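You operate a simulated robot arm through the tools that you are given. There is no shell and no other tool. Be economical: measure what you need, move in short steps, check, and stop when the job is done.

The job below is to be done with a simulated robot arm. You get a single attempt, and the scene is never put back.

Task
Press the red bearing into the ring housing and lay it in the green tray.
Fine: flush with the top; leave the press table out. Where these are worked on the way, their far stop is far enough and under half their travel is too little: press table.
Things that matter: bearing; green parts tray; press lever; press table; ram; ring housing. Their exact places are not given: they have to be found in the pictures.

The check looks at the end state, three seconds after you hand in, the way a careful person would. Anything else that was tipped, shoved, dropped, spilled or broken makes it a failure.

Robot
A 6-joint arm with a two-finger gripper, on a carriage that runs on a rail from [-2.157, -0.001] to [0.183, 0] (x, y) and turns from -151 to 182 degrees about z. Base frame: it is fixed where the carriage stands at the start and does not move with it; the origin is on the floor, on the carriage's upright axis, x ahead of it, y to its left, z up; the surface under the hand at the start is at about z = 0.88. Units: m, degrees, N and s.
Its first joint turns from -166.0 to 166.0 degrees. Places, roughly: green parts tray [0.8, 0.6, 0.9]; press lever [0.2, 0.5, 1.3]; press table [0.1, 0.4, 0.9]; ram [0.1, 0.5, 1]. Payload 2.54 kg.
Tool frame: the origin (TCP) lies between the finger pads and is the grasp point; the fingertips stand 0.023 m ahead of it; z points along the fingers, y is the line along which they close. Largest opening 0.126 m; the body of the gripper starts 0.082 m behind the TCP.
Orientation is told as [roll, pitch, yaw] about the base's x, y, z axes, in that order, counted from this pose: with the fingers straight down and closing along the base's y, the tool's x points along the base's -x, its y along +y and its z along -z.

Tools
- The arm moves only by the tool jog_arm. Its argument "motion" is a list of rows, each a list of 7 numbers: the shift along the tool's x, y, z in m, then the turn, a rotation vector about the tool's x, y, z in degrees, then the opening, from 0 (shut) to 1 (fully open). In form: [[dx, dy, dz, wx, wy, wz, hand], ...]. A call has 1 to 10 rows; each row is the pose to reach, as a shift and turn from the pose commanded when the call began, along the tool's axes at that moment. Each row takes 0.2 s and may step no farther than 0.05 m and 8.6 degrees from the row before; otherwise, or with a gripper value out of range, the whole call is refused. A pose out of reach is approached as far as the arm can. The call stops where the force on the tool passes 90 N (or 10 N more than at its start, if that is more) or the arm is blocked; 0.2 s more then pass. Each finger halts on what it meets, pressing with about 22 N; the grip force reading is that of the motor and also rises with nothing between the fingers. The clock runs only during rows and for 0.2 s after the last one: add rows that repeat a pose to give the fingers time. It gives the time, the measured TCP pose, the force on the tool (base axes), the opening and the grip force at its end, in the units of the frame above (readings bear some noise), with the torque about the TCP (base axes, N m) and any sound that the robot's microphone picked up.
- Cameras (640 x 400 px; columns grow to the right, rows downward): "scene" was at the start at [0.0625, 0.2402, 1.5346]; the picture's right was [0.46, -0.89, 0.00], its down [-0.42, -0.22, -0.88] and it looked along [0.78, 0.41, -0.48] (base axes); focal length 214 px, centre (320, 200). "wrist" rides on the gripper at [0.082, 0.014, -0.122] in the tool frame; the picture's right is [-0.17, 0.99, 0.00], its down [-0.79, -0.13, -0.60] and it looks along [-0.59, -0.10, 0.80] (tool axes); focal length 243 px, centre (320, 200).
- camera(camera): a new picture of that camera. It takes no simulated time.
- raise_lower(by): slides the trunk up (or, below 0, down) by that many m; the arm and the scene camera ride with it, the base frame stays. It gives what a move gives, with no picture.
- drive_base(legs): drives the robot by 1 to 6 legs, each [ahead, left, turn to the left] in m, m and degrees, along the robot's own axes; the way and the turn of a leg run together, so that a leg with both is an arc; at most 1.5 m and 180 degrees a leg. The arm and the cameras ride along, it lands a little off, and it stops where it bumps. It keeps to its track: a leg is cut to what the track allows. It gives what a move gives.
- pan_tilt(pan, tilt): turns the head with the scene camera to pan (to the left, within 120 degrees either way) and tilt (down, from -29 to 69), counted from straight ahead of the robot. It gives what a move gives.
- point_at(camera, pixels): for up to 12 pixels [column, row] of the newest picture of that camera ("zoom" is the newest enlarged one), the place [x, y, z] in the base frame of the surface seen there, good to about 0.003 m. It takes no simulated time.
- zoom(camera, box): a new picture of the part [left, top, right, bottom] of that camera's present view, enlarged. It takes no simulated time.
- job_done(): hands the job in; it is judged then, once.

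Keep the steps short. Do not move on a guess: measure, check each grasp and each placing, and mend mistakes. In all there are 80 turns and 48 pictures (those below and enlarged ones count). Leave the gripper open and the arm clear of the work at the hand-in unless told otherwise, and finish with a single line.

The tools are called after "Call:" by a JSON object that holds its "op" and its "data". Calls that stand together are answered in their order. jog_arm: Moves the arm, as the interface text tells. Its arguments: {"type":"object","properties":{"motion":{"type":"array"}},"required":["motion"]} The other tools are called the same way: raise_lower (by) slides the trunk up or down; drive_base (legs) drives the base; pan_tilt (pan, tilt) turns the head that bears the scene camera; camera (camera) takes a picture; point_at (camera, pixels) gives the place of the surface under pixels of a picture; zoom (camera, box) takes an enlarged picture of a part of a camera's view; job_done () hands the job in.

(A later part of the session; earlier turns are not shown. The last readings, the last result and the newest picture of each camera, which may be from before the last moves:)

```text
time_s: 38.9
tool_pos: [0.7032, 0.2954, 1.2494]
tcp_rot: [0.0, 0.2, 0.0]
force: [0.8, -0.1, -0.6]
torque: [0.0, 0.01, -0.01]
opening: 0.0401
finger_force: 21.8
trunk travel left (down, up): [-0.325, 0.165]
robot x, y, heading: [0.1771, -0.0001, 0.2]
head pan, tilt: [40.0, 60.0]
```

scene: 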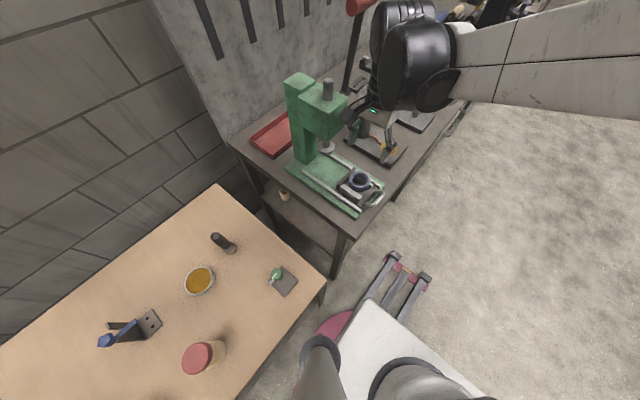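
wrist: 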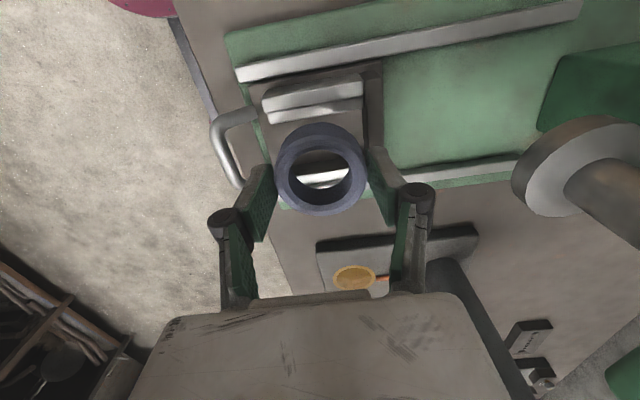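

Held (0.040 m). Drive back to the press and come over the housing, ~40 mm above it.

Call:
{"op": "drive_base", "data": {"legs": [[-0.45, 0, 0]]}}

Call:
{"op": "jog_arm", "data": {"motion": [[0.045, 0, 0, 0, 0, 0, 0.15], [0.09, 0.01, 0, 0, 0, 0, 0.15], [0.129, 0.03, 0.02, 0, 0, 0, 0.15], [0.129, 0.06, 0.05, 0, 0, 0, 0.15], [0.129, 0.085, 0.09, 0, 0, 0, 0.15], [0.129, 0.1, 0.13, 0, 0, 0, 0.15], [0.129, 0.1, 0.175, 0, 0, 0, 0.15], [0.129, 0.1, 0.22, 0, 0, 0, 0.15], [0.129, 0.1, 0.245, 0, 0, 0, 0.15], [0.129, 0.1, 0.245, 0, 0, 0, 0.15]]}}

Call:
{"op": "zoom", "data": {"camera": "wrist", "box": [250, 80, 390, 220]}}

Call:
{"op": "point_at", "data": {"camera": "zoom", "pixels": [[320, 200], [320, 300]]}}

```text
time_s: 41.6
tool_pos: [0.2516, 0.2983, 1.2507]
tcp_rot: [0.0, 0.2, 0.4]
force: [-0.3, 0.0, -1.2]
torque: [-0.01, -0.01, -0.01]
opening: 0.0399
finger_force: 21.8
trunk travel left (down, up): [-0.325, 0.165]
robot x, y, heading: [-0.2731, -0.0054, 0.4]
head pan, tilt: [40.0, 60.0]
```

```text
time_s: 43.8
tool_pos: [0.1222, 0.3977, 1.005]
tcp_rot: [-0.1, 0.0, 0.2]
force: [-0.7, -0.1, -1.4]
torque: [-0.05, 0.03, 0.02]
opening: 0.0403
finger_force: 21.8
trunk travel left (down, up): [-0.325, 0.165]
robot x, y, heading: [-0.2765, 0.0031, 0.6]
head pan, tilt: [40.0, 60.0]
```

```text
2.86 times, centred on (320, 150) of wrist
```

zoom: 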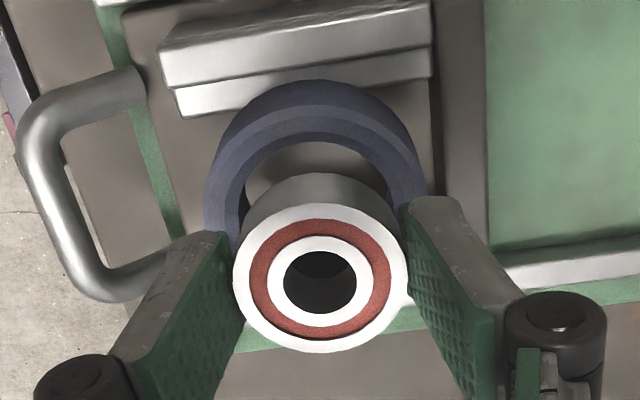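

```text
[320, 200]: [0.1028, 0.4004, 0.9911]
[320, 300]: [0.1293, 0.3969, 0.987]
```

Measure both centres in this view.

Call:
{"op": "point_at", "data": {"camera": "zoom", "pixels": [[238, 282], [402, 282], [320, 222], [320, 347], [320, 118], [320, 135], [210, 190], [235, 190], [412, 160], [395, 180], [225, 150], [405, 140]]}}

```text
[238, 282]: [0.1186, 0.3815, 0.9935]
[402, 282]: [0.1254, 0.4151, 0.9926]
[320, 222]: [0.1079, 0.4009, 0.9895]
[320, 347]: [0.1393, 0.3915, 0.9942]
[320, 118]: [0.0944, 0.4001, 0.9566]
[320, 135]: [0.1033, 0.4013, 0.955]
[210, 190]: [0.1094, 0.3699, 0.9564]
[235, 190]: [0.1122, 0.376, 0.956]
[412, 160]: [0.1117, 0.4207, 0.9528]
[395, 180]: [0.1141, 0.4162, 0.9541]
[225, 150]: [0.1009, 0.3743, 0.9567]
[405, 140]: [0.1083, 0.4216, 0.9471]
```

I need a finer view of the housing's far rim relative to the bearing.

Call:
{"op": "zoom", "data": {"camera": "wrist", "box": [275, 100, 365, 160]}}

```text
6.67 times, centred on (320, 130) of wrist
```

zoom: 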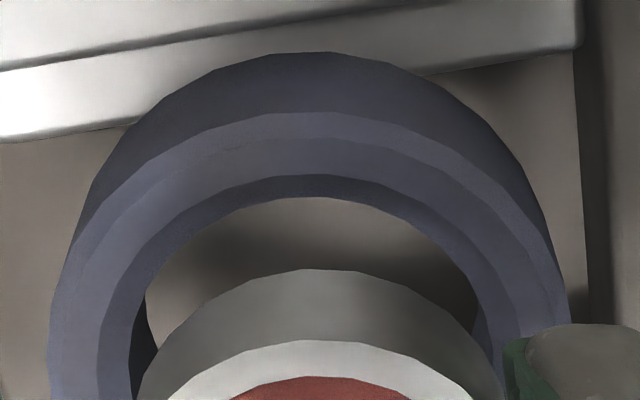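

Relative to the bearing, the housing centre is ≈+2.5 mm in x and −1.4 mm in y; the bore has a wide lead-in. Correct that and lower to TCP ≈0.9815.

Call:
{"op": "jog_arm", "data": {"motion": [[-0.0025, -0.0014, 0.0, 0, 0, 0, 0.15], [-0.0025, -0.0014, 0.01, 0, 0, 0, 0.15], [-0.0025, -0.0014, 0.018, 0, 0, 0, 0.15], [-0.0025, -0.0014, 0.0215, 0, 0, 0, 0.15], [-0.0025, -0.0014, 0.0235, 0, 0, 0, 0.15], [-0.0025, -0.0014, 0.0235, 0, 0, 0, 0.15]]}}

```text
time_s: 45.2
tool_pos: [0.1234, 0.3958, 0.9834]
tcp_rot: [0.0, 0.1, 0.3]
force: [2.6, 1.6, 15.5]
torque: [0.02, -0.06, 0.05]
opening: 0.0403
finger_force: 22.7
trunk travel left (down, up): [-0.325, 0.165]
robot x, y, heading: [-0.2724, -0.0008, 0.3]
head pan, tilt: [40.0, 60.0]
```

Contact at 15 N with almost no torque, so symmetric. Release and look.

Call:
{"op": "jog_arm", "data": {"motion": [[0, 0, -0.001, 0, 0, 0, 0.33], [0, 0, -0.001, 0, 0, 0, 0.5], [0, 0, -0.001, 0, 0, 0, 0.5], [0, 0, -0.02, 0, 0, 0, 0.5], [0, 0, -0.06, 0, 0, 0, 0.5], [0, 0, -0.1, 0, 0, 0, 0.6]]}}

Call:
{"op": "zoom", "data": {"camera": "wrist", "box": [280, 80, 360, 155]}}

Call:
{"op": "point_at", "data": {"camera": "zoom", "pixels": [[320, 150], [320, 240], [250, 200], [390, 200], [200, 230], [430, 220], [320, 100], [320, 320]]}}

```text
time_s: 46.6
tool_pos: [0.1248, 0.3971, 1.0809]
tcp_rot: [0.0, 0.1, 0.3]
force: [0.0, 0.4, -0.2]
torque: [-0.01, 0.01, -0.03]
opening: 0.0755
finger_force: 0.1
trunk travel left (down, up): [-0.325, 0.165]
robot x, y, heading: [-0.2763, -0.0015, 0.6]
head pan, tilt: [40.0, 60.0]
```

```text
5.33 times, centred on (320, 118) of wrist
```

zoom: 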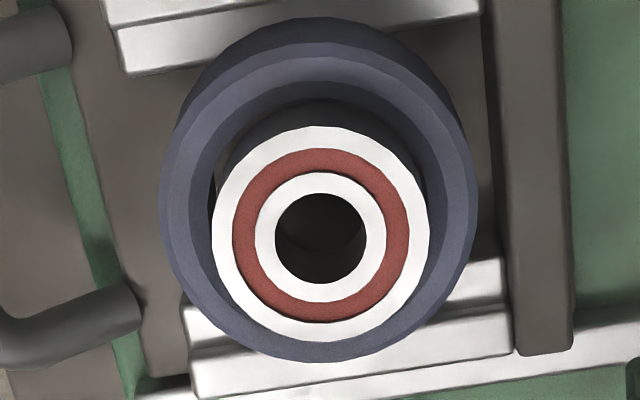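

```text
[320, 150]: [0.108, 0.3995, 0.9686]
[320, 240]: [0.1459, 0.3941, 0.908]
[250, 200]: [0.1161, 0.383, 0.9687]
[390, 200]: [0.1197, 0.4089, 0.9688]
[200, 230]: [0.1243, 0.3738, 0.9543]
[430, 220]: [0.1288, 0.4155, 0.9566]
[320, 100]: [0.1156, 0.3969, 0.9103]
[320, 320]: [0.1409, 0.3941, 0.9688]
```

The bearing sits level (0.9687), started in the lead-in, concentric within ~1 mm. Now the table handle: move up/back over it and measure it.

Call:
{"op": "jog_arm", "data": {"motion": [[0.01, -0.03, -0.02, 0, 0, 0, 0.6], [0.02, -0.06, -0.02, 0, 0, 0, 0.6], [0.02, -0.085, -0.02, 0, 0, 0, 0.5], [0.02, -0.085, -0.02, 0, 0, 0, 0.5]]}}

Call:
{"op": "zoom", "data": {"camera": "wrist", "box": [250, 60, 410, 180]}}

Call:
{"op": "point_at", "data": {"camera": "zoom", "pixels": [[320, 200], [280, 200]]}}

```text
time_s: 47.6
tool_pos: [0.1043, 0.3112, 1.1017]
tcp_rot: [0.1, 0.1, 0.4]
force: [0.9, -0.5, 0.0]
torque: [0.05, 0.02, 0.02]
opening: 0.063
finger_force: 0.1
trunk travel left (down, up): [-0.325, 0.165]
robot x, y, heading: [-0.2737, -0.0025, 0.4]
head pan, tilt: [40.0, 60.0]
```

```text
3.33 times, centred on (330, 120) of wrist
```

zoom: 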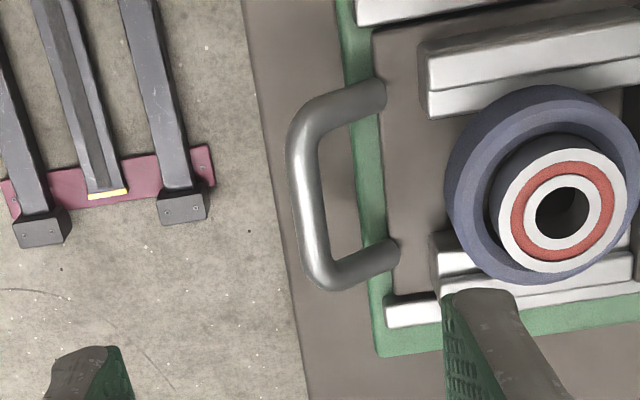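

```text
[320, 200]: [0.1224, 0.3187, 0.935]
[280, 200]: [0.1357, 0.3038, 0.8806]
```

Call:
{"op": "point_at", "data": {"camera": "zoom", "pixels": [[312, 190], [304, 190], [322, 190], [330, 200], [340, 200], [352, 200], [360, 200], [375, 200], [392, 200], [350, 110], [350, 268], [314, 240]]}}

```text
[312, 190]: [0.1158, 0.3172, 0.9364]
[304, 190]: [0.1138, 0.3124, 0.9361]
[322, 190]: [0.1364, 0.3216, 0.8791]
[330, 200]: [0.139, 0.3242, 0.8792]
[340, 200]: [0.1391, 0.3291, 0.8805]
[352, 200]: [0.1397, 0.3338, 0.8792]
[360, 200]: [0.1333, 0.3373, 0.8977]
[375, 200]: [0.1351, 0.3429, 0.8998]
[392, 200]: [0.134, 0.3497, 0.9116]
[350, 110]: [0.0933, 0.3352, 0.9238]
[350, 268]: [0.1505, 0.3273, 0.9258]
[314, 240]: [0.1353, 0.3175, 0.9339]
```

Crossbar: centre ≈(0.118,0.317,0.931), Ø≈11 mm. A vertical hand would hit the press head when the table is in, so I tilt the hand 35° (leaning back) and stand off first.

Call:
{"op": "jog_arm", "data": {"motion": [[-0.003, -0.01, 0.015, -7, 0, 0, 0.32], [-0.006, -0.02, 0.03, -14, 0, 0, 0.32], [-0.009, -0.03, 0.05, -21, 0, 0, 0.32], [-0.012, -0.04, 0.075, -28, 0, 0, 0.32], [-0.0137, -0.0447, 0.0987, -35, 0, 0, 0.32], [-0.0137, -0.0447, 0.0987, -35, 0, 0, 0.32]]}}

Call:
{"op": "zoom", "data": {"camera": "wrist", "box": [160, 40, 480, 240]}}

Call:
{"op": "point_at", "data": {"camera": "zoom", "pixels": [[320, 100], [320, 130]]}}

```text
time_s: 49.0
tool_pos: [0.1176, 0.2658, 1.0031]
tcp_rot: [35.0, 0.1, 0.2]
force: [1.0, 0.0, -0.6]
torque: [0.0, -0.02, 0.01]
opening: 0.0402
finger_force: 0.0
trunk travel left (down, up): [-0.325, 0.165]
robot x, y, heading: [-0.2724, 0.0027, 0.5]
head pan, tilt: [40.0, 60.0]
```

```text
2.00 times, centred on (320, 140) of wrist
```

zoom: 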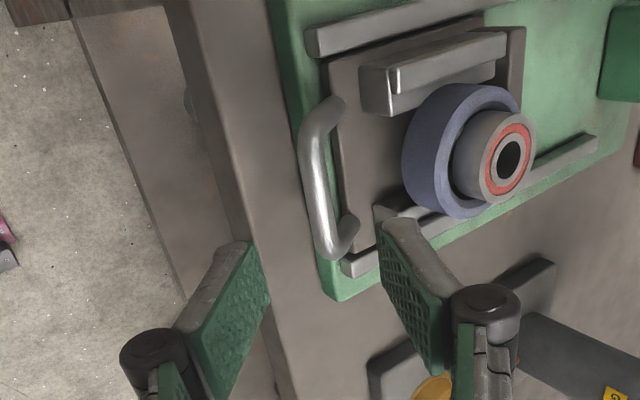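

```text
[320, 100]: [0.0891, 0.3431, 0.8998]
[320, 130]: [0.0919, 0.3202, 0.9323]
```

Crossbar is between the fingers in line. Advance 80 mm along the tool and close.

Call:
{"op": "jog_arm", "data": {"motion": [[0, 0, 0.04, 0, 0, 0, 0.32], [0, 0, 0.07, 0, 0, 0, 0.32], [0, 0, 0.08, 0, 0, 0, 0.32], [0, 0, 0.08, 0, 0, 0, 0.15], [0, 0, 0.08, 0, 0, 0, 0.05], [0, 0, 0.08, 0, 0, 0, 0.05], [0, 0, 0.08, 0, 0, 0, 0.05]]}}

```text
time_s: 50.6
tool_pos: [0.1166, 0.3113, 0.9376]
tcp_rot: [34.9, 0.0, 0.4]
force: [-1.3, -0.1, -6.2]
torque: [-0.03, -0.27, 0.12]
opening: 0.008
finger_force: 35.9
trunk travel left (down, up): [-0.325, 0.165]
robot x, y, heading: [-0.2764, 0.0, 0.1]
head pan, tilt: [40.0, 60.0]
```

Something is gripped (8 mm, 36 N). Push in gently 30 mm and read.

Call:
{"op": "jog_arm", "data": {"motion": [[0, 0.0049, 0.0034, 0, 0, 0, 0.05], [0, 0.0098, 0.0069, 0, 0, 0, 0.05], [0, 0.0147, 0.0103, 0, 0, 0, 0.05], [0, 0.0197, 0.0138, 0, 0, 0, 0.05], [0, 0.0246, 0.0172, 0, 0, 0, 0.05]]}}

Call:
{"op": "zoom", "data": {"camera": "wrist", "box": [160, 40, 480, 240]}}

```text
time_s: 51.8
tool_pos: [0.1181, 0.3424, 0.9374]
tcp_rot: [35.0, 0.0, 0.3]
force: [-2.7, 1.5, 5.2]
torque: [0.01, -0.18, 0.18]
opening: 0.0074
finger_force: 35.9
trunk travel left (down, up): [-0.325, 0.165]
robot x, y, heading: [-0.2715, -0.0006, 0.2]
head pan, tilt: [40.0, 60.0]
```

```text
2.00 times, centred on (320, 140) of wrist
```

zoom: 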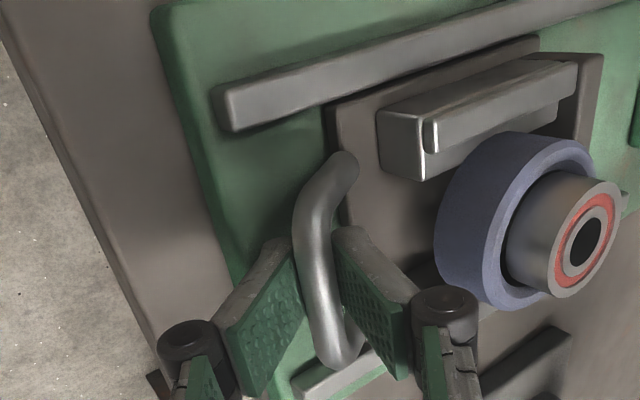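

The table follows, parts stay seated. Continue 70 mm.

Call:
{"op": "jog_arm", "data": {"motion": [[0, 0.0057, 0.004, 0, 0, 0, 0.05], [0, 0.0115, 0.008, 0, 0, 0, 0.05], [0, 0.0172, 0.012, 0, 0, 0, 0.05], [0, 0.0229, 0.0161, 0, 0, 0, 0.05], [0, 0.0287, 0.0201, 0, 0, 0, 0.05], [0, 0.0344, 0.0241, 0, 0, 0, 0.05], [0, 0.0401, 0.0281, 0, 0, 0, 0.05], [0, 0.0459, 0.0321, 0, 0, 0, 0.05], [0, 0.0516, 0.0362, 0, 0, 0, 0.05], [0, 0.0573, 0.0402, 0, 0, 0, 0.05]]}}

Call:
{"op": "jog_arm", "data": {"motion": [[0, 0.0041, 0.0029, 0, 0, 0, 0.05], [0, 0.0082, 0.0057, 0, 0, 0, 0.05], [0, 0.0123, 0.0086, 0, 0, 0, 0.05], [0, 0.0164, 0.0115, 0, 0, 0, 0.05], [0, 0.0205, 0.0143, 0, 0, 0, 0.05], [0, 0.0246, 0.0172, 0, 0, 0, 0.05]]}}

```text
time_s: 54.0
tool_pos: [0.1176, 0.413, 0.9384]
tcp_rot: [35.0, 0.0, 0.3]
force: [-1.0, 1.0, -1.9]
torque: [-0.01, -0.31, 0.16]
opening: 0.0078
finger_force: 35.1
trunk travel left (down, up): [-0.325, 0.165]
robot x, y, heading: [-0.2742, 0.0027, 0.5]
head pan, tilt: [40.0, 60.0]
```

```text
time_s: 55.4
tool_pos: [0.1175, 0.4421, 0.9376]
tcp_rot: [35.0, 0.0, 0.3]
force: [0.5, -15.2, -9.1]
torque: [-0.15, -0.01, -0.03]
opening: 0.016
finger_force: 7.0
trunk travel left (down, up): [-0.325, 0.165]
robot x, y, heading: [-0.2752, -0.0045, 0.3]
head pan, tilt: [40.0, 60.0]
```

Stop reached (−15 N, bar slipping in the grip). Open, retract along the tool, then look.

Call:
{"op": "jog_arm", "data": {"motion": [[0, -0.006, -0.004, 0, 0, 0, 0.2], [0, -0.006, -0.004, 0, 0, 0, 0.32], [0, -0.006, -0.03, 0, 0, 0, 0.32], [0, -0.006, -0.07, 0, 0, 0, 0.32], [0, -0.006, -0.11, 0, 0, 0, 0.32]]}}

Call:
{"op": "zoom", "data": {"camera": "wrist", "box": [230, 20, 550, 220]}}

Call:
{"op": "point_at", "data": {"camera": "zoom", "pixels": [[320, 100], [320, 130]]}}

```text
time_s: 56.6
tool_pos: [0.1172, 0.3737, 1.0248]
tcp_rot: [35.0, 0.0, 0.3]
force: [-0.6, 0.3, 0.7]
torque: [-0.03, -0.05, -0.02]
opening: 0.0404
finger_force: 0.0
trunk travel left (down, up): [-0.325, 0.165]
robot x, y, heading: [-0.2739, 0.0016, 0.6]
head pan, tilt: [40.0, 60.0]
```

```text
2.00 times, centred on (390, 120) of wrist
```

zoom: 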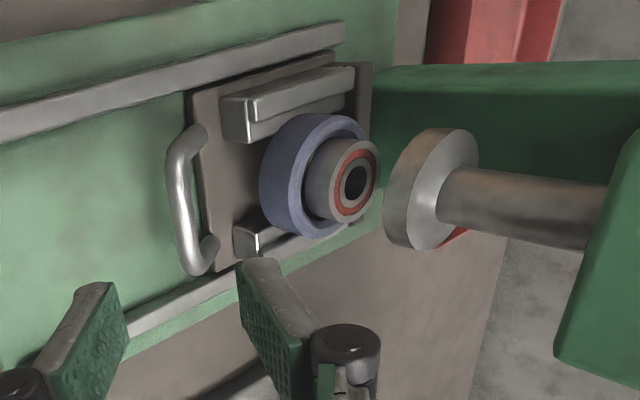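

```text
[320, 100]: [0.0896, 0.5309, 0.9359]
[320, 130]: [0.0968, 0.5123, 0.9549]
```

Table is in; compare bearing centre and ram centre.

Call:
{"op": "point_at", "data": {"camera": "zoom", "pixels": [[344, 150], [374, 160], [358, 146], [350, 214], [338, 190], [374, 178], [432, 134], [472, 160], [432, 244], [395, 200], [410, 190], [180, 190]]}}

```text
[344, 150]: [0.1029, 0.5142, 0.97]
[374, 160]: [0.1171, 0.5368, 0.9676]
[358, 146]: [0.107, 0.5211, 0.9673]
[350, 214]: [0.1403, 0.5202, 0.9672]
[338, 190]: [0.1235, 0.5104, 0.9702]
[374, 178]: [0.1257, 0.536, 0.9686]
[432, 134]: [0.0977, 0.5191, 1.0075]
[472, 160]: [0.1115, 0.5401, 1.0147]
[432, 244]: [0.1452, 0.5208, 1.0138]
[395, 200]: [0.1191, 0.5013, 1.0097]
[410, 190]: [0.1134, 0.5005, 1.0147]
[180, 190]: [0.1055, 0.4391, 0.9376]
```

Bearing ≈(0.123,0.518) is under the ram ≈(0.122,0.52). Now to the lever: back off, up, and straighten the hand.

Call:
{"op": "jog_arm", "data": {"motion": [[0, 0.0148, -0.0386, 7, 0, 0, 0.5], [0, 0.0296, -0.0772, 14, 0, 0, 0.6], [0, 0.0444, -0.1158, 21, 0, 0, 0.6], [0, 0.0592, -0.1544, 28, 0, 0, 0.6], [0, 0.074, -0.193, 35, 0, 0, 0.6], [0, 0.074, -0.193, 35, 0, 0, 0.6]]}}

Call:
{"op": "jog_arm", "data": {"motion": [[-0.03, 0.0, -0.035, 0, 0, 0, 0.6], [-0.06, 0.0, -0.07, 0, 0, 0, 0.6], [-0.09, 0.0, -0.105, 0, 0, 0, 0.6], [-0.121, 0.0, -0.14, 0, 0, 0, 0.6], [-0.121, 0, -0.18, 0, 0, 0, 0.6], [-0.121, 0.04, -0.2, 0, 0, 0, 0.6], [-0.121, 0.08, -0.2, 0, 0, 0, 0.6], [-0.121, 0.12, -0.2, 0, 0, 0, 0.6], [-0.121, 0.15, -0.2, 0, 0, 0, 0.6], [-0.121, 0.15, -0.2, 0, 0, 0, 0.6]]}}

Call:
{"op": "camera", "data": {"camera": "wrist"}}

```text
time_s: 58.0
tool_pos: [0.1182, 0.3245, 1.2262]
tcp_rot: [0.0, 0.2, 0.3]
force: [-1.4, 0.1, 0.4]
torque: [-0.02, 0.02, 0.05]
opening: 0.0754
finger_force: 0.0
trunk travel left (down, up): [-0.325, 0.165]
robot x, y, heading: [-0.2728, 0.0027, 0.6]
head pan, tilt: [40.0, 60.0]
```

```text
time_s: 60.2
tool_pos: [0.238, 0.4767, 1.4241]
tcp_rot: [-0.1, 0.1, 0.2]
force: [0.2, 0.8, -0.2]
torque: [0.0, -0.01, 0.01]
opening: 0.0756
finger_force: 0.0
trunk travel left (down, up): [-0.325, 0.165]
robot x, y, heading: [-0.2698, 0.001, 0.4]
head pan, tilt: [40.0, 60.0]
```

```text
13 pictures are left
```

wrist: 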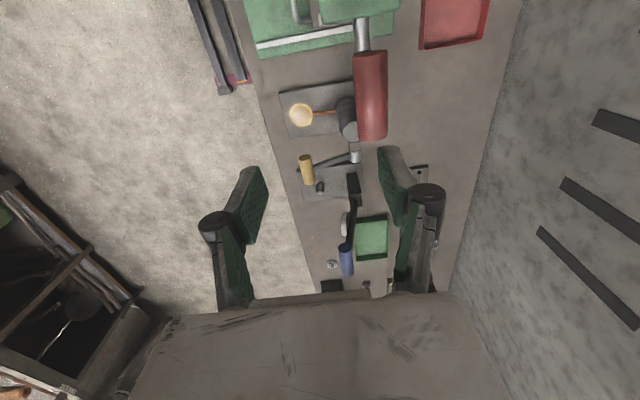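

Call:
{"op": "point_at", "data": {"camera": "wrist", "pixels": [[371, 55], [371, 95], [373, 135], [358, 95], [385, 95], [362, 35], [372, 139]]}}

```text
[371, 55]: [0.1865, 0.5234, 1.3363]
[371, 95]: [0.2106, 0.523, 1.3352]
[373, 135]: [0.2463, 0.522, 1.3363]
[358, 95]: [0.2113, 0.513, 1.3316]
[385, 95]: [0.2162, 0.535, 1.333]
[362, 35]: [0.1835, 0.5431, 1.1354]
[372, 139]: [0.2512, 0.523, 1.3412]
```

Grip axis: y≈0.5235, z≈1.324, x 0.182–0.251. Move over it, descend, and close on its right end (x≈0.238).

Call:
{"op": "jog_arm", "data": {"motion": [[-0.001, 0.03, 0.0, 0, 0, 0, 0.6], [-0.001, 0.047, 0.02, 0, 0, 0, 0.6], [-0.001, 0.047, 0.06, 0, 0, 0, 0.6], [-0.001, 0.047, 0.1, 0, 0, 0, 0.6], [-0.001, 0.047, 0.1, 0, 0, 0, 0.4], [-0.001, 0.047, 0.1, 0, 0, 0, 0.2], [-0.001, 0.047, 0.1, 0, 0, 0, 0.12], [-0.001, 0.047, 0.1, 0, 0, 0, 0.12], [-0.001, 0.047, 0.1, 0, 0, 0, 0.12]]}}

```text
time_s: 62.2
tool_pos: [0.2393, 0.5221, 1.3236]
tcp_rot: [0.1, 0.2, 0.3]
force: [-1.5, 4.0, -6.0]
torque: [0.25, -0.07, -0.83]
opening: 0.0181
finger_force: 43.5
trunk travel left (down, up): [-0.325, 0.165]
robot x, y, heading: [-0.2749, -0.0012, -0.0]
head pan, tilt: [40.0, 60.0]
```

Gripped. Pull the lever along its arc (pivot ≈ y 0.54, z 1.127, r ≈0.198) to 30°.

Call:
{"op": "jog_arm", "data": {"motion": [[0, -0.009, 0.0009, 0, 0, 0, 0.12], [0, -0.0179, 0.0023, 0, 0, 0, 0.12], [0, -0.0263, 0.004, 0, 0, 0, 0.12], [0, -0.0347, 0.0061, 0, 0, 0, 0.12], [0, -0.043, 0.0085, 0, 0, 0, 0.12], [0, -0.0512, 0.0112, 0, 0, 0, 0.12], [0, -0.0592, 0.0144, 0, 0, 0, 0.12], [0, -0.0672, 0.0179, 0, 0, 0, 0.12], [0, -0.0749, 0.0217, 0, 0, 0, 0.12], [0, -0.0825, 0.0258, 0, 0, 0, 0.12]]}}

Call:
{"op": "pan_tilt", "data": {"pan": 58, "tilt": 50}}

Call:
{"op": "camera", "data": {"camera": "scene"}}

```text
time_s: 64.4
tool_pos: [0.2399, 0.441, 1.2987]
tcp_rot: [-0.1, 0.1, 0.3]
force: [-6.4, 15.4, -22.5]
torque: [0.07, -0.07, -0.77]
opening: 0.0195
finger_force: 43.9
trunk travel left (down, up): [-0.325, 0.165]
robot x, y, heading: [-0.2743, 0.006, 0.3]
head pan, tilt: [40.0, 60.0]
```

```text
time_s: 65.2
tool_pos: [0.2409, 0.4407, 1.2983]
tcp_rot: [-0.1, 0.2, 0.3]
force: [-7.8, 14.0, -24.4]
torque: [-0.43, -0.31, -0.89]
opening: 0.0195
finger_force: 44.1
trunk travel left (down, up): [-0.325, 0.165]
robot x, y, heading: [-0.2713, 0.0031, 0.3]
head pan, tilt: [58.0, 50.0]
```

```text
12 pictures are left
```

scene: 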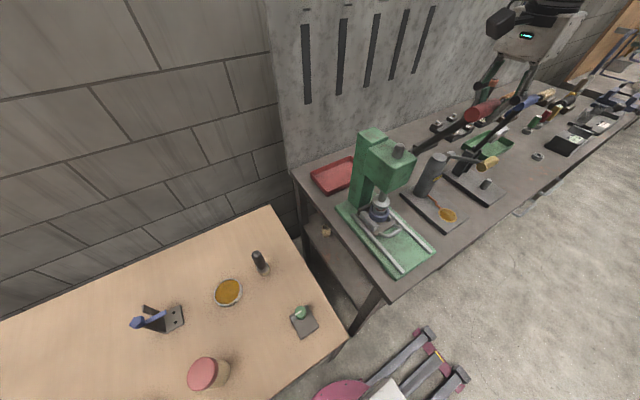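

Measure ram descent so far in a zoom.

Call:
{"op": "zoom", "data": {"camera": "scene", "box": [350, 185, 414, 245]}}

Call:
{"op": "point_at", "data": {"camera": "zoom", "pixels": [[300, 100], [300, 120], [300, 135], [300, 150], [300, 165], [300, 180], [300, 200], [300, 215], [340, 120]]}}

```text
6.67 times, centred on (382, 215) of scene
```

zoom: 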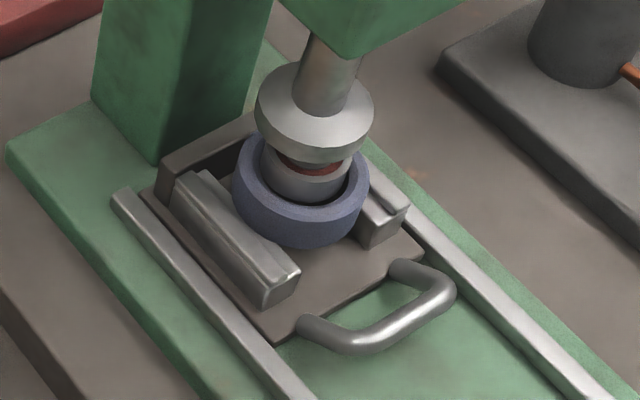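

```text
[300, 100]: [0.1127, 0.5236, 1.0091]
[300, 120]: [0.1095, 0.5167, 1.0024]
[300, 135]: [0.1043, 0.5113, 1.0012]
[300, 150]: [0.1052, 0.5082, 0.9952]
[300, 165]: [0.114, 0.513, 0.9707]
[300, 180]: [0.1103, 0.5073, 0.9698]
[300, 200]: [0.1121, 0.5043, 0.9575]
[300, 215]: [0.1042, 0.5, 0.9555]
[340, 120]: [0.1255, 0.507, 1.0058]
```

Ram has come down ~11 mm for 25°, so contact is near 82° and flush near ~115°. Continue along the arc to 75°, turning the hand with the lever.

Call:
{"op": "jog_arm", "data": {"motion": [[0, -0.0146, 0.0093, -5, 0, 0, 0.12], [0, -0.0283, 0.0198, -10, 0, 0, 0.12], [0, -0.041, 0.0315, -15, 0, 0, 0.12], [0, -0.0527, 0.0442, -20, 0, 0, 0.12], [0, -0.0632, 0.0579, -25, 0, 0, 0.12], [0, -0.0725, 0.0725, -30, 0, 0, 0.12], [0, -0.0804, 0.0878, -35, 0, 0, 0.12], [0, -0.0871, 0.1038, -40, 0, 0, 0.12], [0, -0.0922, 0.1203, -45, 0, 0, 0.12]]}}

Call:
{"op": "zoom", "data": {"camera": "scene", "box": [350, 185, 414, 245]}}

Call:
{"op": "point_at", "data": {"camera": "zoom", "pixels": [[300, 100], [300, 120], [300, 135], [300, 150], [300, 165], [300, 172], [300, 180], [300, 200], [300, 215], [340, 120], [320, 165], [320, 180]]}}

```text
time_s: 67.2
tool_pos: [0.2396, 0.3494, 1.1773]
tcp_rot: [45.0, 0.1, 0.4]
force: [-6.2, 33.9, -5.1]
torque: [-0.27, 0.85, -0.25]
opening: 0.0195
finger_force: 44.7
trunk travel left (down, up): [-0.325, 0.165]
robot x, y, heading: [-0.276, 0.0006, 0.3]
head pan, tilt: [58.0, 50.0]
```

```text
6.67 times, centred on (382, 215) of scene
```

zoom: 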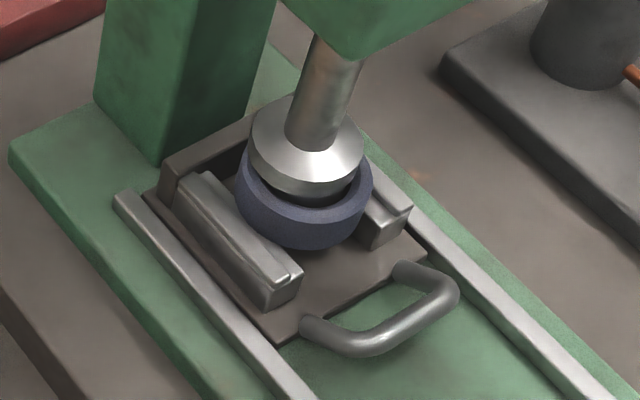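

```text
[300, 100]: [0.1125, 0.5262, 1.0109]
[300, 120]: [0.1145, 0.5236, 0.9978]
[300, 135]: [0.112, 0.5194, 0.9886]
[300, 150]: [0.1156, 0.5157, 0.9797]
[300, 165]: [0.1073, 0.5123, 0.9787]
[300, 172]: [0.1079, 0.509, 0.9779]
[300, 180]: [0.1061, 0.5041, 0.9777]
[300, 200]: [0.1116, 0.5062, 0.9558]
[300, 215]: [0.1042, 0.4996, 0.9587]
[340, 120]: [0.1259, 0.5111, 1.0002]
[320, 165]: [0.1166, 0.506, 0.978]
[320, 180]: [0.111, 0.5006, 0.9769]
```

Ram is about at contact; the pull shows my radius slightly large (34 N inward). Correct the radius and continue to 90° slowly.

Call:
{"op": "jog_arm", "data": {"motion": [[0, -0.006, 0.0065, -2.5, 0, 0, 0.12], [0, -0.0121, 0.0124, -5, 0, 0, 0.12], [0, -0.019, 0.0176, -7.5, 0, 0, 0.12], [0, -0.0257, 0.0227, -10, 0, 0, 0.12], [0, -0.032, 0.0285, -12.5, 0, 0, 0.12], [0, -0.0382, 0.0342, -15, 0, 0, 0.12]]}}

Call:
{"op": "zoom", "data": {"camera": "scene", "box": [350, 185, 414, 245]}}

Call:
{"op": "point_at", "data": {"camera": "zoom", "pixels": [[300, 165], [300, 175], [300, 182], [300, 190], [300, 200], [300, 215], [320, 175], [320, 185], [250, 190], [280, 212]]}}

```text
time_s: 68.6
tool_pos: [0.2394, 0.3438, 1.1296]
tcp_rot: [60.1, 0.0, 0.1]
force: [-4.4, 0.0, 31.0]
torque: [-0.04, 0.74, -0.29]
opening: 0.0194
finger_force: 44.2
trunk travel left (down, up): [-0.325, 0.165]
robot x, y, heading: [-0.271, -0.0001, 0.4]
head pan, tilt: [58.0, 50.0]
```

```text
6.67 times, centred on (382, 215) of scene
```

zoom: 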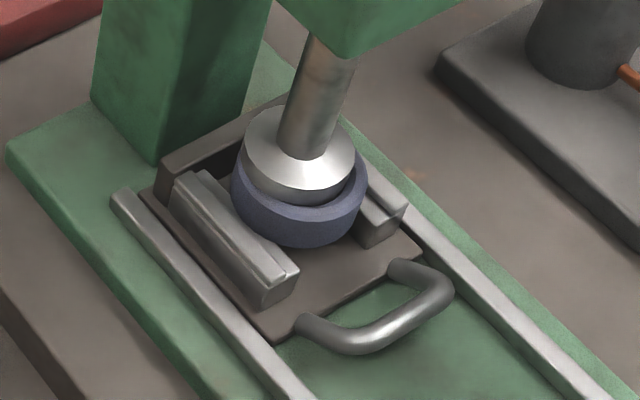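

```text
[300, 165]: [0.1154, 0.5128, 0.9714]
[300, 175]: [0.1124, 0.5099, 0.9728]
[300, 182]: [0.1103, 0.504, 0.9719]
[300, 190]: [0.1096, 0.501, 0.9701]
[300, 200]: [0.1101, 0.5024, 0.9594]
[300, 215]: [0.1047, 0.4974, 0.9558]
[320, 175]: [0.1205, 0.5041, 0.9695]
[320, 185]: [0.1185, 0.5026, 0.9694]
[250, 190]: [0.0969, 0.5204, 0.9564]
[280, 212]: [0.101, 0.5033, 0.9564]
```

Ram went 7 mm with the bearing, ~5 mm remain (31 N). Continue ~7°.

Call:
{"op": "jog_arm", "data": {"motion": [[0, -0.0072, 0.0045, -2.5, 0, 0, 0.12], [0, -0.0144, 0.0091, -5, 0, 0, 0.12], [0, -0.0199, 0.0132, -7, 0, 0, 0.12], [0, -0.0199, 0.0132, -7, 0, 0, 0.12]]}}

```text
time_s: 69.1
tool_pos: [0.2393, 0.35, 1.1267]
tcp_rot: [63.7, 0.4, 0.4]
force: [-1.6, 14.8, 50.4]
torque: [-0.16, 0.84, 0.09]
opening: 0.0154
finger_force: 41.1
trunk travel left (down, up): [-0.325, 0.165]
robot x, y, heading: [-0.2708, 0.0029, 0.4]
head pan, tilt: [58.0, 50.0]
stopped in row 2: the force on the tool passed its limit at 102 N (the readings are from after the stop); the commanded pose is now the measured one
```

Force spiked to 102 N: probably bottomed on the housing top. Check the ram height.

Call:
{"op": "zoom", "data": {"camera": "scene", "box": [358, 193, 398, 230]}}

Call:
{"op": "point_at", "data": {"camera": "zoom", "pixels": [[270, 230], [270, 245], [270, 258], [270, 270], [310, 240], [310, 255], [310, 270], [200, 200], [270, 300], [180, 240], [350, 260]]}}

```text
10.81 times, centred on (378, 212) of scene
```

zoom: 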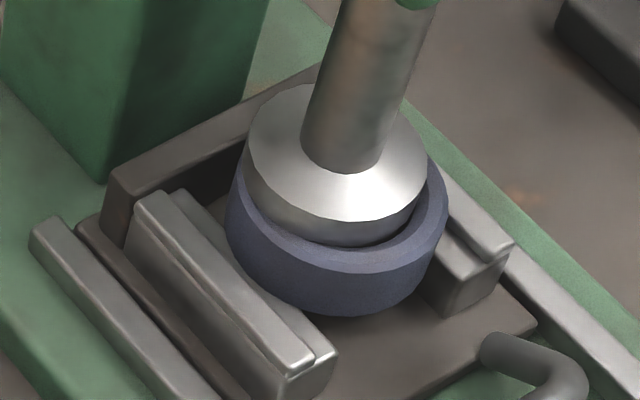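

```text
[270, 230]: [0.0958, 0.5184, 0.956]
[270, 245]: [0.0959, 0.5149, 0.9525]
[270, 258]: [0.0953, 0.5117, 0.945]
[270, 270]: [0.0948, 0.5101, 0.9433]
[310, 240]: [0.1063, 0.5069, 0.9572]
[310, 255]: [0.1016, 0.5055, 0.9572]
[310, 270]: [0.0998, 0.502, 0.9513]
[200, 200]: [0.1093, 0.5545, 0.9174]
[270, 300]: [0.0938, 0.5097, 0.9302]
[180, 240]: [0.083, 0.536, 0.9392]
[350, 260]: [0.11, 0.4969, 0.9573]
```

The ram flange now sits on the housing's top with no gap. One more small push to confirm it is solid.

Call:
{"op": "point_at", "data": {"camera": "zoom", "pixels": [[340, 205], [340, 215], [340, 228], [340, 238], [380, 190], [300, 200], [400, 215], [420, 215]]}}

Call:
{"op": "jog_arm", "data": {"motion": [[0, -0.004, 0.001, 0, 0, 0, 0.12], [0, -0.008, 0.002, 0, 0, 0, 0.12]]}}

```text
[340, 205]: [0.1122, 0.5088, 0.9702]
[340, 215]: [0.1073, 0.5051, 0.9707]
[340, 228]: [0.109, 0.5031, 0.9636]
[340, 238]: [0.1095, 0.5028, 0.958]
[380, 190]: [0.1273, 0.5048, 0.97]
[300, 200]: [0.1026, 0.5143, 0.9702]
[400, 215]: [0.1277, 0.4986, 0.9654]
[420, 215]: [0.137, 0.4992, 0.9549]
```

```text
time_s: 69.7
tool_pos: [0.2401, 0.3465, 1.1168]
tcp_rot: [63.5, 0.1, 0.3]
force: [-1.6, 14.6, 45.1]
torque: [-0.02, 0.6, 0.02]
opening: 0.0397
finger_force: 18.6
trunk travel left (down, up): [-0.325, 0.165]
robot x, y, heading: [-0.2764, -0.0008, 0.6]
head pan, tilt: [58.0, 50.0]
```

Solid stop: the hand moved 8 mm while the lever did not (fingers forced open). So it's pressed fully. Recentre the grip on the handle.

Call:
{"op": "jog_arm", "data": {"motion": [[0, 0.004, -0.001, 0, 0, 0, 0.12], [0, 0.009, -0.002, 0, 0, 0, 0.12], [0, 0.009, -0.002, 0, 0, 0, 0.12], [0, 0.009, -0.002, 0, 0, 0, 0.12]]}}

```text
time_s: 70.7
tool_pos: [0.2409, 0.3489, 1.1235]
tcp_rot: [63.3, 0.2, 0.4]
force: [-6.9, 15.4, 11.7]
torque: [-0.2, 0.04, -0.14]
opening: 0.0251
finger_force: 6.8
trunk travel left (down, up): [-0.325, 0.165]
robot x, y, heading: [-0.2742, 0.0002, 0.4]
head pan, tilt: [58.0, 50.0]
```

Lead the lever back up along the arc to ~31°.

Call:
{"op": "jog_arm", "data": {"motion": [[0, 0.0185, -0.0085, 6, 0, 0, 0.12], [0, 0.0379, -0.015, 12, 0, 0, 0.12], [0, 0.0577, -0.0195, 18, 0, 0, 0.12], [0, 0.0781, -0.0219, 24, 0, 0, 0.12], [0, 0.0984, -0.0221, 30, 0, 0, 0.12], [0, 0.1188, -0.0203, 36, 0, 0, 0.12], [0, 0.1388, -0.0163, 42, 0, 0, 0.12], [0, 0.1582, -0.0102, 48, 0, 0, 0.12], [0, 0.1769, -0.0021, 54, 0, 0, 0.12], [0, 0.1948, 0.0079, 60, 0, 0, 0.12]]}}

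```text
time_s: 72.9
tool_pos: [0.2427, 0.4424, 1.2937]
tcp_rot: [3.3, 0.2, 0.2]
force: [8.3, 1.7, -0.7]
torque: [-0.09, -0.25, -0.55]
opening: 0.0163
finger_force: 42.0
trunk travel left (down, up): [-0.325, 0.165]
robot x, y, heading: [-0.2729, -0.0002, 0.5]
head pan, tilt: [58.0, 50.0]
```

Continue to the upright rest, then open and rise.

Call:
{"op": "jog_arm", "data": {"motion": [[0, 0.018, -0.0095, 1, 0, 0, 0.12], [0, 0.0369, -0.0172, 2, 0, 0, 0.12], [0, 0.0565, -0.0228, 3, 0, 0, 0.12], [0, 0.07, -0.0255, 3, 0, 0, 0.12], [0, 0.081, -0.027, 3, 0, 0, 0.12], [0, 0.081, -0.027, 3, 0, 0, 0.12]]}}

Call:
{"op": "jog_arm", "data": {"motion": [[0, 0, 0, 0, 0, 0, 0.35], [0, 0, 0, 0, 0, 0, 0.6], [0, 0, 0, 0, 0, 0, 0.6], [0, 0, -0.04, 0, 0, 0, 0.6], [0, 0, -0.08, 0, 0, 0, 0.6], [0, -0.04, -0.1, 0, 0, 0, 0.6], [0, -0.085, -0.1, 0, 0, 0, 0.6], [0, -0.13, -0.1, 0, 0, 0, 0.6], [0, -0.175, -0.1, 0, 0, 0, 0.6], [0, -0.2, -0.1, 0, 0, 0, 0.6]]}}

Call:
{"op": "camera", "data": {"camera": "scene"}}

Call:
{"op": "point_at", "data": {"camera": "scene", "pixels": [[378, 210], [390, 232]]}}

```text
time_s: 74.3
tool_pos: [0.2408, 0.5235, 1.3236]
tcp_rot: [0.2, 0.4, 0.3]
force: [-23.5, -7.4, -60.4]
torque: [0.37, 0.07, -0.18]
opening: 0.0185
finger_force: 43.9
trunk travel left (down, up): [-0.325, 0.165]
robot x, y, heading: [-0.2736, -0.0015, 0.6]
head pan, tilt: [58.0, 50.0]
```

```text
time_s: 76.5
tool_pos: [0.2441, 0.3204, 1.4235]
tcp_rot: [0.3, 0.2, 0.3]
force: [-0.6, -1.0, -0.2]
torque: [0.03, -0.04, 0.02]
opening: 0.0757
finger_force: 0.1
trunk travel left (down, up): [-0.325, 0.165]
robot x, y, heading: [-0.2758, 0.0038, 0.5]
head pan, tilt: [58.0, 50.0]
```

```text
7 pictures are left
```

scene: 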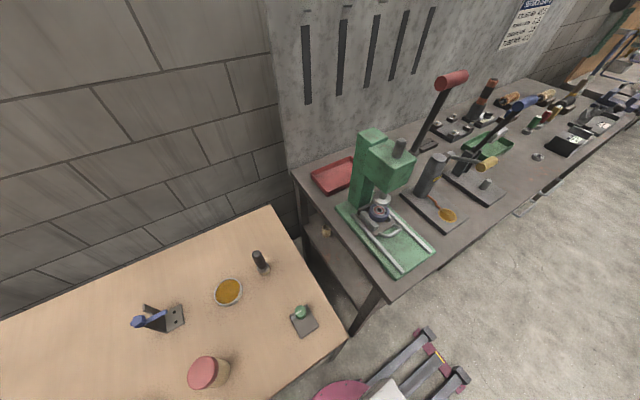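

```text
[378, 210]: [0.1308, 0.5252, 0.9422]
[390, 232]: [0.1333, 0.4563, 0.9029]
```

Lever is back up and the ram raised. Check flush using points on this picture.

Call:
{"op": "point_at", "data": {"camera": "scene", "pixels": [[372, 211], [374, 213], [376, 214], [379, 215], [382, 215], [384, 213], [370, 213], [373, 217], [378, 219], [384, 218], [388, 212]]}}

```text
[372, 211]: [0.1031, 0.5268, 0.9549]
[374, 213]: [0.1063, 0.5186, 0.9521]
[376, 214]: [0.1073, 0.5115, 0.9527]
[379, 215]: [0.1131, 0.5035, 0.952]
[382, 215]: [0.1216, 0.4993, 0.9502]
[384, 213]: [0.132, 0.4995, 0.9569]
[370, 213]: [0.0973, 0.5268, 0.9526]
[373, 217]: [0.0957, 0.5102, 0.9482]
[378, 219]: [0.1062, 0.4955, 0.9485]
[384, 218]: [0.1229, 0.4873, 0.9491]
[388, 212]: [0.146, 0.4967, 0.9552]
```

Bearing face ≈0.953–0.955, level with the housing top. Now back to the table handle by the same way in reverse.

Call:
{"op": "jog_arm", "data": {"motion": [[0.03, 0, 0.035, 0, 0, 0, 0.4], [0.06, 0, 0.07, 0, 0, 0, 0.4], [0.09, 0, 0.105, 0, 0, 0, 0.32], [0.1255, 0, 0.135, 0, 0, 0, 0.32], [0.1255, 0, 0.175, 0, 0, 0, 0.32], [0.1255, 0, 0.197, 0, 0, 0, 0.32], [0.1255, 0, 0.197, 0, 0, 0, 0.32]]}}

Call:
{"op": "jog_arm", "data": {"motion": [[0, 0.008, 0.04, -7, 0, 0, 0.32], [0, 0.018, 0.08, -14, 0, 0, 0.32], [0, 0.03, 0.12, -21, 0, 0, 0.32], [0, 0.044, 0.165, -28, 0, 0, 0.32], [0, 0.056, 0.205, -35, 0, 0, 0.32], [0, 0.0608, 0.217, -35, 0, 0, 0.32], [0, 0.0608, 0.217, -35, 0, 0, 0.32]]}}

Call:
{"op": "zoom", "data": {"camera": "wrist", "box": [200, 40, 440, 240]}}

Call:
{"op": "point_at", "data": {"camera": "zoom", "pixels": [[250, 170], [260, 200], [270, 220], [280, 180], [290, 180], [260, 180], [320, 180]]}}

```text
time_s: 78.1
tool_pos: [0.1173, 0.3227, 1.2284]
tcp_rot: [0.3, 0.3, 0.2]
force: [0.8, 0.1, 0.1]
torque: [0.0, 0.01, 0.0]
opening: 0.0401
finger_force: 0.1
trunk travel left (down, up): [-0.325, 0.165]
robot x, y, heading: [-0.2771, -0.0011, 0.6]
head pan, tilt: [58.0, 50.0]
```

```text
time_s: 79.7
tool_pos: [0.1155, 0.3839, 1.0124]
tcp_rot: [35.3, 0.3, 0.3]
force: [0.6, 0.2, -0.4]
torque: [0.03, -0.01, 0.02]
opening: 0.0401
finger_force: 0.0
trunk travel left (down, up): [-0.325, 0.165]
robot x, y, heading: [-0.2759, -0.0017, 0.2]
head pan, tilt: [58.0, 50.0]
```

```text
2.00 times, centred on (320, 140) of wrist
```

zoom: 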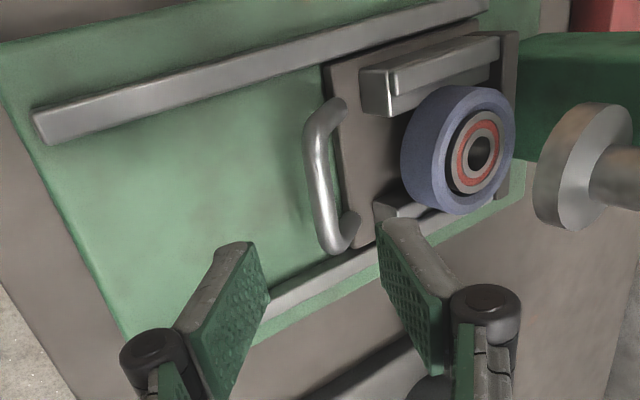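

```text
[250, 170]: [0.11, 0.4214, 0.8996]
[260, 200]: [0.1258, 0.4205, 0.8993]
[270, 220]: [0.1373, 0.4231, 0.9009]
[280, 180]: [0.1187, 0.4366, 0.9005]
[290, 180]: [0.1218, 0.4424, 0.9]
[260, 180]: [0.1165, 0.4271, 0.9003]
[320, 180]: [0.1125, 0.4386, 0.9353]
```

Bearing looks flush. Bar is in line: advance 90 mm, close, and pull out.

Call:
{"op": "jog_arm", "data": {"motion": [[-0.001, -0.001, 0.04, 0, 0, 0, 0.32], [-0.001, -0.001, 0.075, 0, 0, 0, 0.32], [-0.001, -0.001, 0.09, 0, 0, 0, 0.32], [-0.001, -0.001, 0.09, 0, 0, 0, 0.15], [-0.001, -0.001, 0.09, 0, 0, 0, 0.05], [-0.001, -0.001, 0.09, 0, 0, 0, 0.05], [-0.001, -0.001, 0.09, 0, 0, 0, 0.05]]}}

Call:
{"op": "jog_arm", "data": {"motion": [[0, -0.0057, -0.004, 0, 0, 0, 0.05], [0, -0.0115, -0.008, 0, 0, 0, 0.05], [0, -0.0172, -0.012, 0, 0, 0, 0.05], [0, -0.0246, -0.0172, 0, 0, 0, 0.05], [0, -0.0328, -0.023, 0, 0, 0, 0.05], [0, -0.041, -0.0287, 0, 0, 0, 0.05], [0, -0.0491, -0.0344, 0, 0, 0, 0.05], [0, -0.0573, -0.0402, 0, 0, 0, 0.05], [0, -0.0655, -0.0459, 0, 0, 0, 0.05], [0, -0.0737, -0.0517, 0, 0, 0, 0.05]]}}

Call:
{"op": "jog_arm", "data": {"motion": [[0, -0.0082, -0.0057, 0, 0, 0, 0.05], [0, -0.0164, -0.0115, 0, 0, 0, 0.05], [0, -0.0221, -0.0155, 0, 0, 0, 0.05], [0, -0.0262, -0.0184, 0, 0, 0, 0.05], [0, -0.0303, -0.0212, 0, 0, 0, 0.05]]}}

```text
time_s: 81.3
tool_pos: [0.1158, 0.4351, 0.9366]
tcp_rot: [35.3, 0.1, 0.3]
force: [-0.3, 1.3, -0.9]
torque: [0.03, -0.04, 0.15]
opening: 0.0071
finger_force: 11.6
trunk travel left (down, up): [-0.325, 0.165]
robot x, y, heading: [-0.2775, 0.0005, 0.3]
head pan, tilt: [58.0, 50.0]
```

```text
time_s: 83.5
tool_pos: [0.1166, 0.3454, 0.937]
tcp_rot: [35.3, 0.2, 0.4]
force: [1.4, -1.3, 1.3]
torque: [0.01, -0.1, 0.16]
opening: 0.0074
finger_force: 11.6
trunk travel left (down, up): [-0.325, 0.165]
robot x, y, heading: [-0.2714, -0.0019, 0.8]
head pan, tilt: [58.0, 50.0]
```

```text
time_s: 84.7
tool_pos: [0.1169, 0.3076, 0.936]
tcp_rot: [35.4, 0.3, 0.3]
force: [-1.4, 12.3, -0.6]
torque: [0.04, 0.02, 0.13]
opening: 0.0133
finger_force: 5.7
trunk travel left (down, up): [-0.325, 0.165]
robot x, y, heading: [-0.2729, -0.0035, 0.3]
head pan, tilt: [58.0, 50.0]
```

Table is back out at its stop. Release, retract, straighten up, and come over the housing.

Call:
{"op": "jog_arm", "data": {"motion": [[0, 0.003, 0.002, 0, 0, 0, 0.2], [0, 0.003, 0.002, 0, 0, 0, 0.32], [0, 0.003, -0.03, 0, 0, 0, 0.32], [0, 0.003, -0.07, 0, 0, 0, 0.32], [0, 0.003, -0.09, 0, 0, 0, 0.32]]}}

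Call:
{"op": "jog_arm", "data": {"motion": [[-0.0014, 0.02, -0.018, 7, 0, 0, 0.6], [-0.0028, 0.04, -0.036, 14, 0, 0, 0.65], [-0.0042, 0.06, -0.054, 21, 0, 0, 0.65], [-0.0056, 0.08, -0.072, 28, 0, 0, 0.65], [-0.007, 0.0992, -0.0893, 35.3, 0, 0, 0.65], [-0.007, 0.0992, -0.0893, 35.3, 0, 0, 0.65]]}}

```text
time_s: 85.9
tool_pos: [0.1168, 0.257, 1.0123]
tcp_rot: [35.3, 0.2, 0.3]
force: [-0.7, -0.6, -0.2]
torque: [0.0, -0.01, -0.01]
opening: 0.0405
finger_force: 0.1
trunk travel left (down, up): [-0.325, 0.165]
robot x, y, heading: [-0.2726, -0.0019, 0.4]
head pan, tilt: [58.0, 50.0]
```

```text
time_s: 87.3
tool_pos: [0.1261, 0.2878, 1.1422]
tcp_rot: [0.0, 0.2, 0.4]
force: [0.3, 0.3, -0.4]
torque: [-0.06, -0.01, 0.01]
opening: 0.0818
finger_force: 0.1
trunk travel left (down, up): [-0.325, 0.165]
robot x, y, heading: [-0.2744, -0.0012, 0.5]
head pan, tilt: [58.0, 50.0]
```

Call:
{"op": "jog_arm", "data": {"motion": [[0.001, 0.04, 0.0, 0, 0, 0, 0.65], [0.001, 0.08, 0.01, 0, 0, 0, 0.65], [0.001, 0.109, 0.042, 0, 0, 0, 0.65], [0.001, 0.109, 0.042, 0, 0, 0, 0.65]]}}

Call:
{"op": "zoom", "data": {"camera": "wrist", "box": [270, 60, 370, 160]}}

Call:
{"op": "point_at", "data": {"camera": "zoom", "pixels": [[320, 160], [320, 265], [265, 210], [375, 210], [210, 220], [430, 210], [320, 115], [320, 300], [320, 305]]}}

```text
time_s: 88.3
tool_pos: [0.1254, 0.3973, 1.1001]
tcp_rot: [0.0, 0.4, 0.3]
force: [0.3, -0.2, 0.1]
torque: [-0.04, 0.01, 0.01]
opening: 0.0819
finger_force: 0.1
trunk travel left (down, up): [-0.325, 0.165]
robot x, y, heading: [-0.2793, -0.0013, 0.7]
head pan, tilt: [58.0, 50.0]
```

```text
4.00 times, centred on (320, 110) of wrist
```

zoom: 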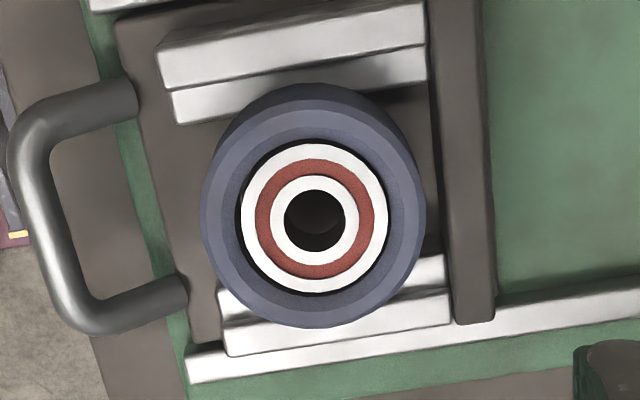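

```text
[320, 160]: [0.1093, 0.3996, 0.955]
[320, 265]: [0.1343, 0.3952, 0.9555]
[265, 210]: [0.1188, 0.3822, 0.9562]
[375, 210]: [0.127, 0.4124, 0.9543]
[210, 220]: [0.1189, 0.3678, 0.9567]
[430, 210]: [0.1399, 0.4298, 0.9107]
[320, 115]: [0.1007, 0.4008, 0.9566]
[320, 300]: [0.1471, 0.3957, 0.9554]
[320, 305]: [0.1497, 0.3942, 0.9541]
```

Flush: bearing 0.955 all round, housing rim 0.956. Grip the housing (shift −1.7 mm in y), TCP 0.969, and lift.

Call:
{"op": "jog_arm", "data": {"motion": [[-0.001, -0.0017, 0.045, 0, 0, 0, 0.65], [-0.001, -0.0017, 0.09, 0, 0, 0, 0.65], [-0.001, -0.0017, 0.12, 0, 0, 0, 0.65], [-0.001, -0.0017, 0.131, 0, 0, 0, 0.65], [-0.001, -0.0017, 0.131, 0, 0, 0, 0.5], [-0.001, -0.0017, 0.131, 0, 0, 0, 0.35], [-0.001, -0.0017, 0.131, 0, 0, 0, 0.3], [-0.001, -0.0017, 0.131, 0, 0, 0, 0.3], [-0.001, -0.0017, 0.131, 0, 0, 0, 0.3]]}}

Call:
{"op": "jog_arm", "data": {"motion": [[0, 0, -0.015, 0, 0, 0, 0.3], [0, 0, -0.05, 0, 0, 0, 0.3], [0, -0.01, -0.09, 0, 0, 0, 0.3], [0, -0.03, -0.13, 0, 0, 0, 0.3], [0, -0.05, -0.17, 0, 0, 0, 0.3], [0, -0.07, -0.21, 0, 0, 0, 0.3], [0, -0.09, -0.25, 0, 0, 0, 0.3], [0, -0.1, -0.285, 0, 0, 0, 0.3]]}}

```text
time_s: 90.3
tool_pos: [0.1241, 0.3957, 0.9696]
tcp_rot: [0.0, 0.2, 0.3]
force: [-0.2, 0.1, -0.7]
torque: [0.01, 0.01, -0.01]
opening: 0.0612
finger_force: 22.0
trunk travel left (down, up): [-0.325, 0.165]
robot x, y, heading: [-0.2719, 0.0021, 0.6]
head pan, tilt: [58.0, 50.0]
```

```text
time_s: 92.1
tool_pos: [0.1247, 0.2938, 1.2531]
tcp_rot: [0.0, 0.1, 0.3]
force: [-0.6, -0.4, -3.6]
torque: [0.02, 0.03, 0.0]
opening: 0.0614
finger_force: 22.0
trunk travel left (down, up): [-0.325, 0.165]
robot x, y, heading: [-0.2727, -0.0029, 0.7]
head pan, tilt: [58.0, 50.0]
```

Assembly held (≈3.6 N). Drive right and swing out toward the tray, keeping y≈0.30 until past the blue lever.

Call:
{"op": "drive_base", "data": {"legs": [[0.45, 0, 0]]}}

Call:
{"op": "jog_arm", "data": {"motion": [[-0.045, 0, 0, 0, 0, 0, 0.3], [-0.09, 0, 0, 0, 0, 0, 0.3], [-0.135, 0, 0, 0, 0, 0, 0.3], [-0.18, 0, 0, 0, 0, 0, 0.3], [-0.22, 0.02, 0, 0, 0, 0, 0.3], [-0.25, 0.05, 0.02, 0, 0, 0, 0.3], [-0.27, 0.08, 0.05, 0, 0, 0, 0.3], [-0.27, 0.12, 0.07, 0, 0, 0, 0.3], [-0.27, 0.16, 0.09, 0, 0, 0, 0.3], [-0.27, 0.16, 0.09, 0, 0, 0, 0.3]]}}

Call:
{"op": "camera", "data": {"camera": "wrist"}}

```text
time_s: 94.8
tool_pos: [0.573, 0.2944, 1.2536]
tcp_rot: [0.1, 0.3, 0.3]
force: [-0.2, -0.9, -3.7]
torque: [-0.01, 0.02, 0.02]
opening: 0.0614
finger_force: 21.9
trunk travel left (down, up): [-0.325, 0.165]
robot x, y, heading: [0.1764, 0.0053, 0.7]
head pan, tilt: [58.0, 50.0]
```

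```text
time_s: 97.0
tool_pos: [0.8421, 0.4589, 1.1611]
tcp_rot: [0.0, 0.3, 0.3]
force: [0.5, 0.6, -3.0]
torque: [-0.07, 0.02, 0.01]
opening: 0.0616
finger_force: 22.2
trunk travel left (down, up): [-0.325, 0.165]
robot x, y, heading: [0.172, 0.0009, 0.6]
head pan, tilt: [58.0, 50.0]
```

```text
4 pictures are left
```

wrist: 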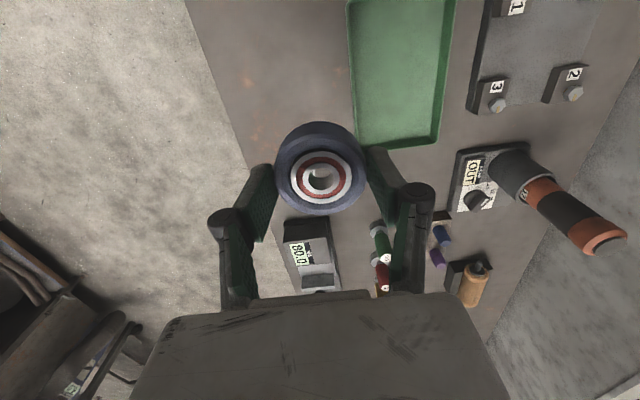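

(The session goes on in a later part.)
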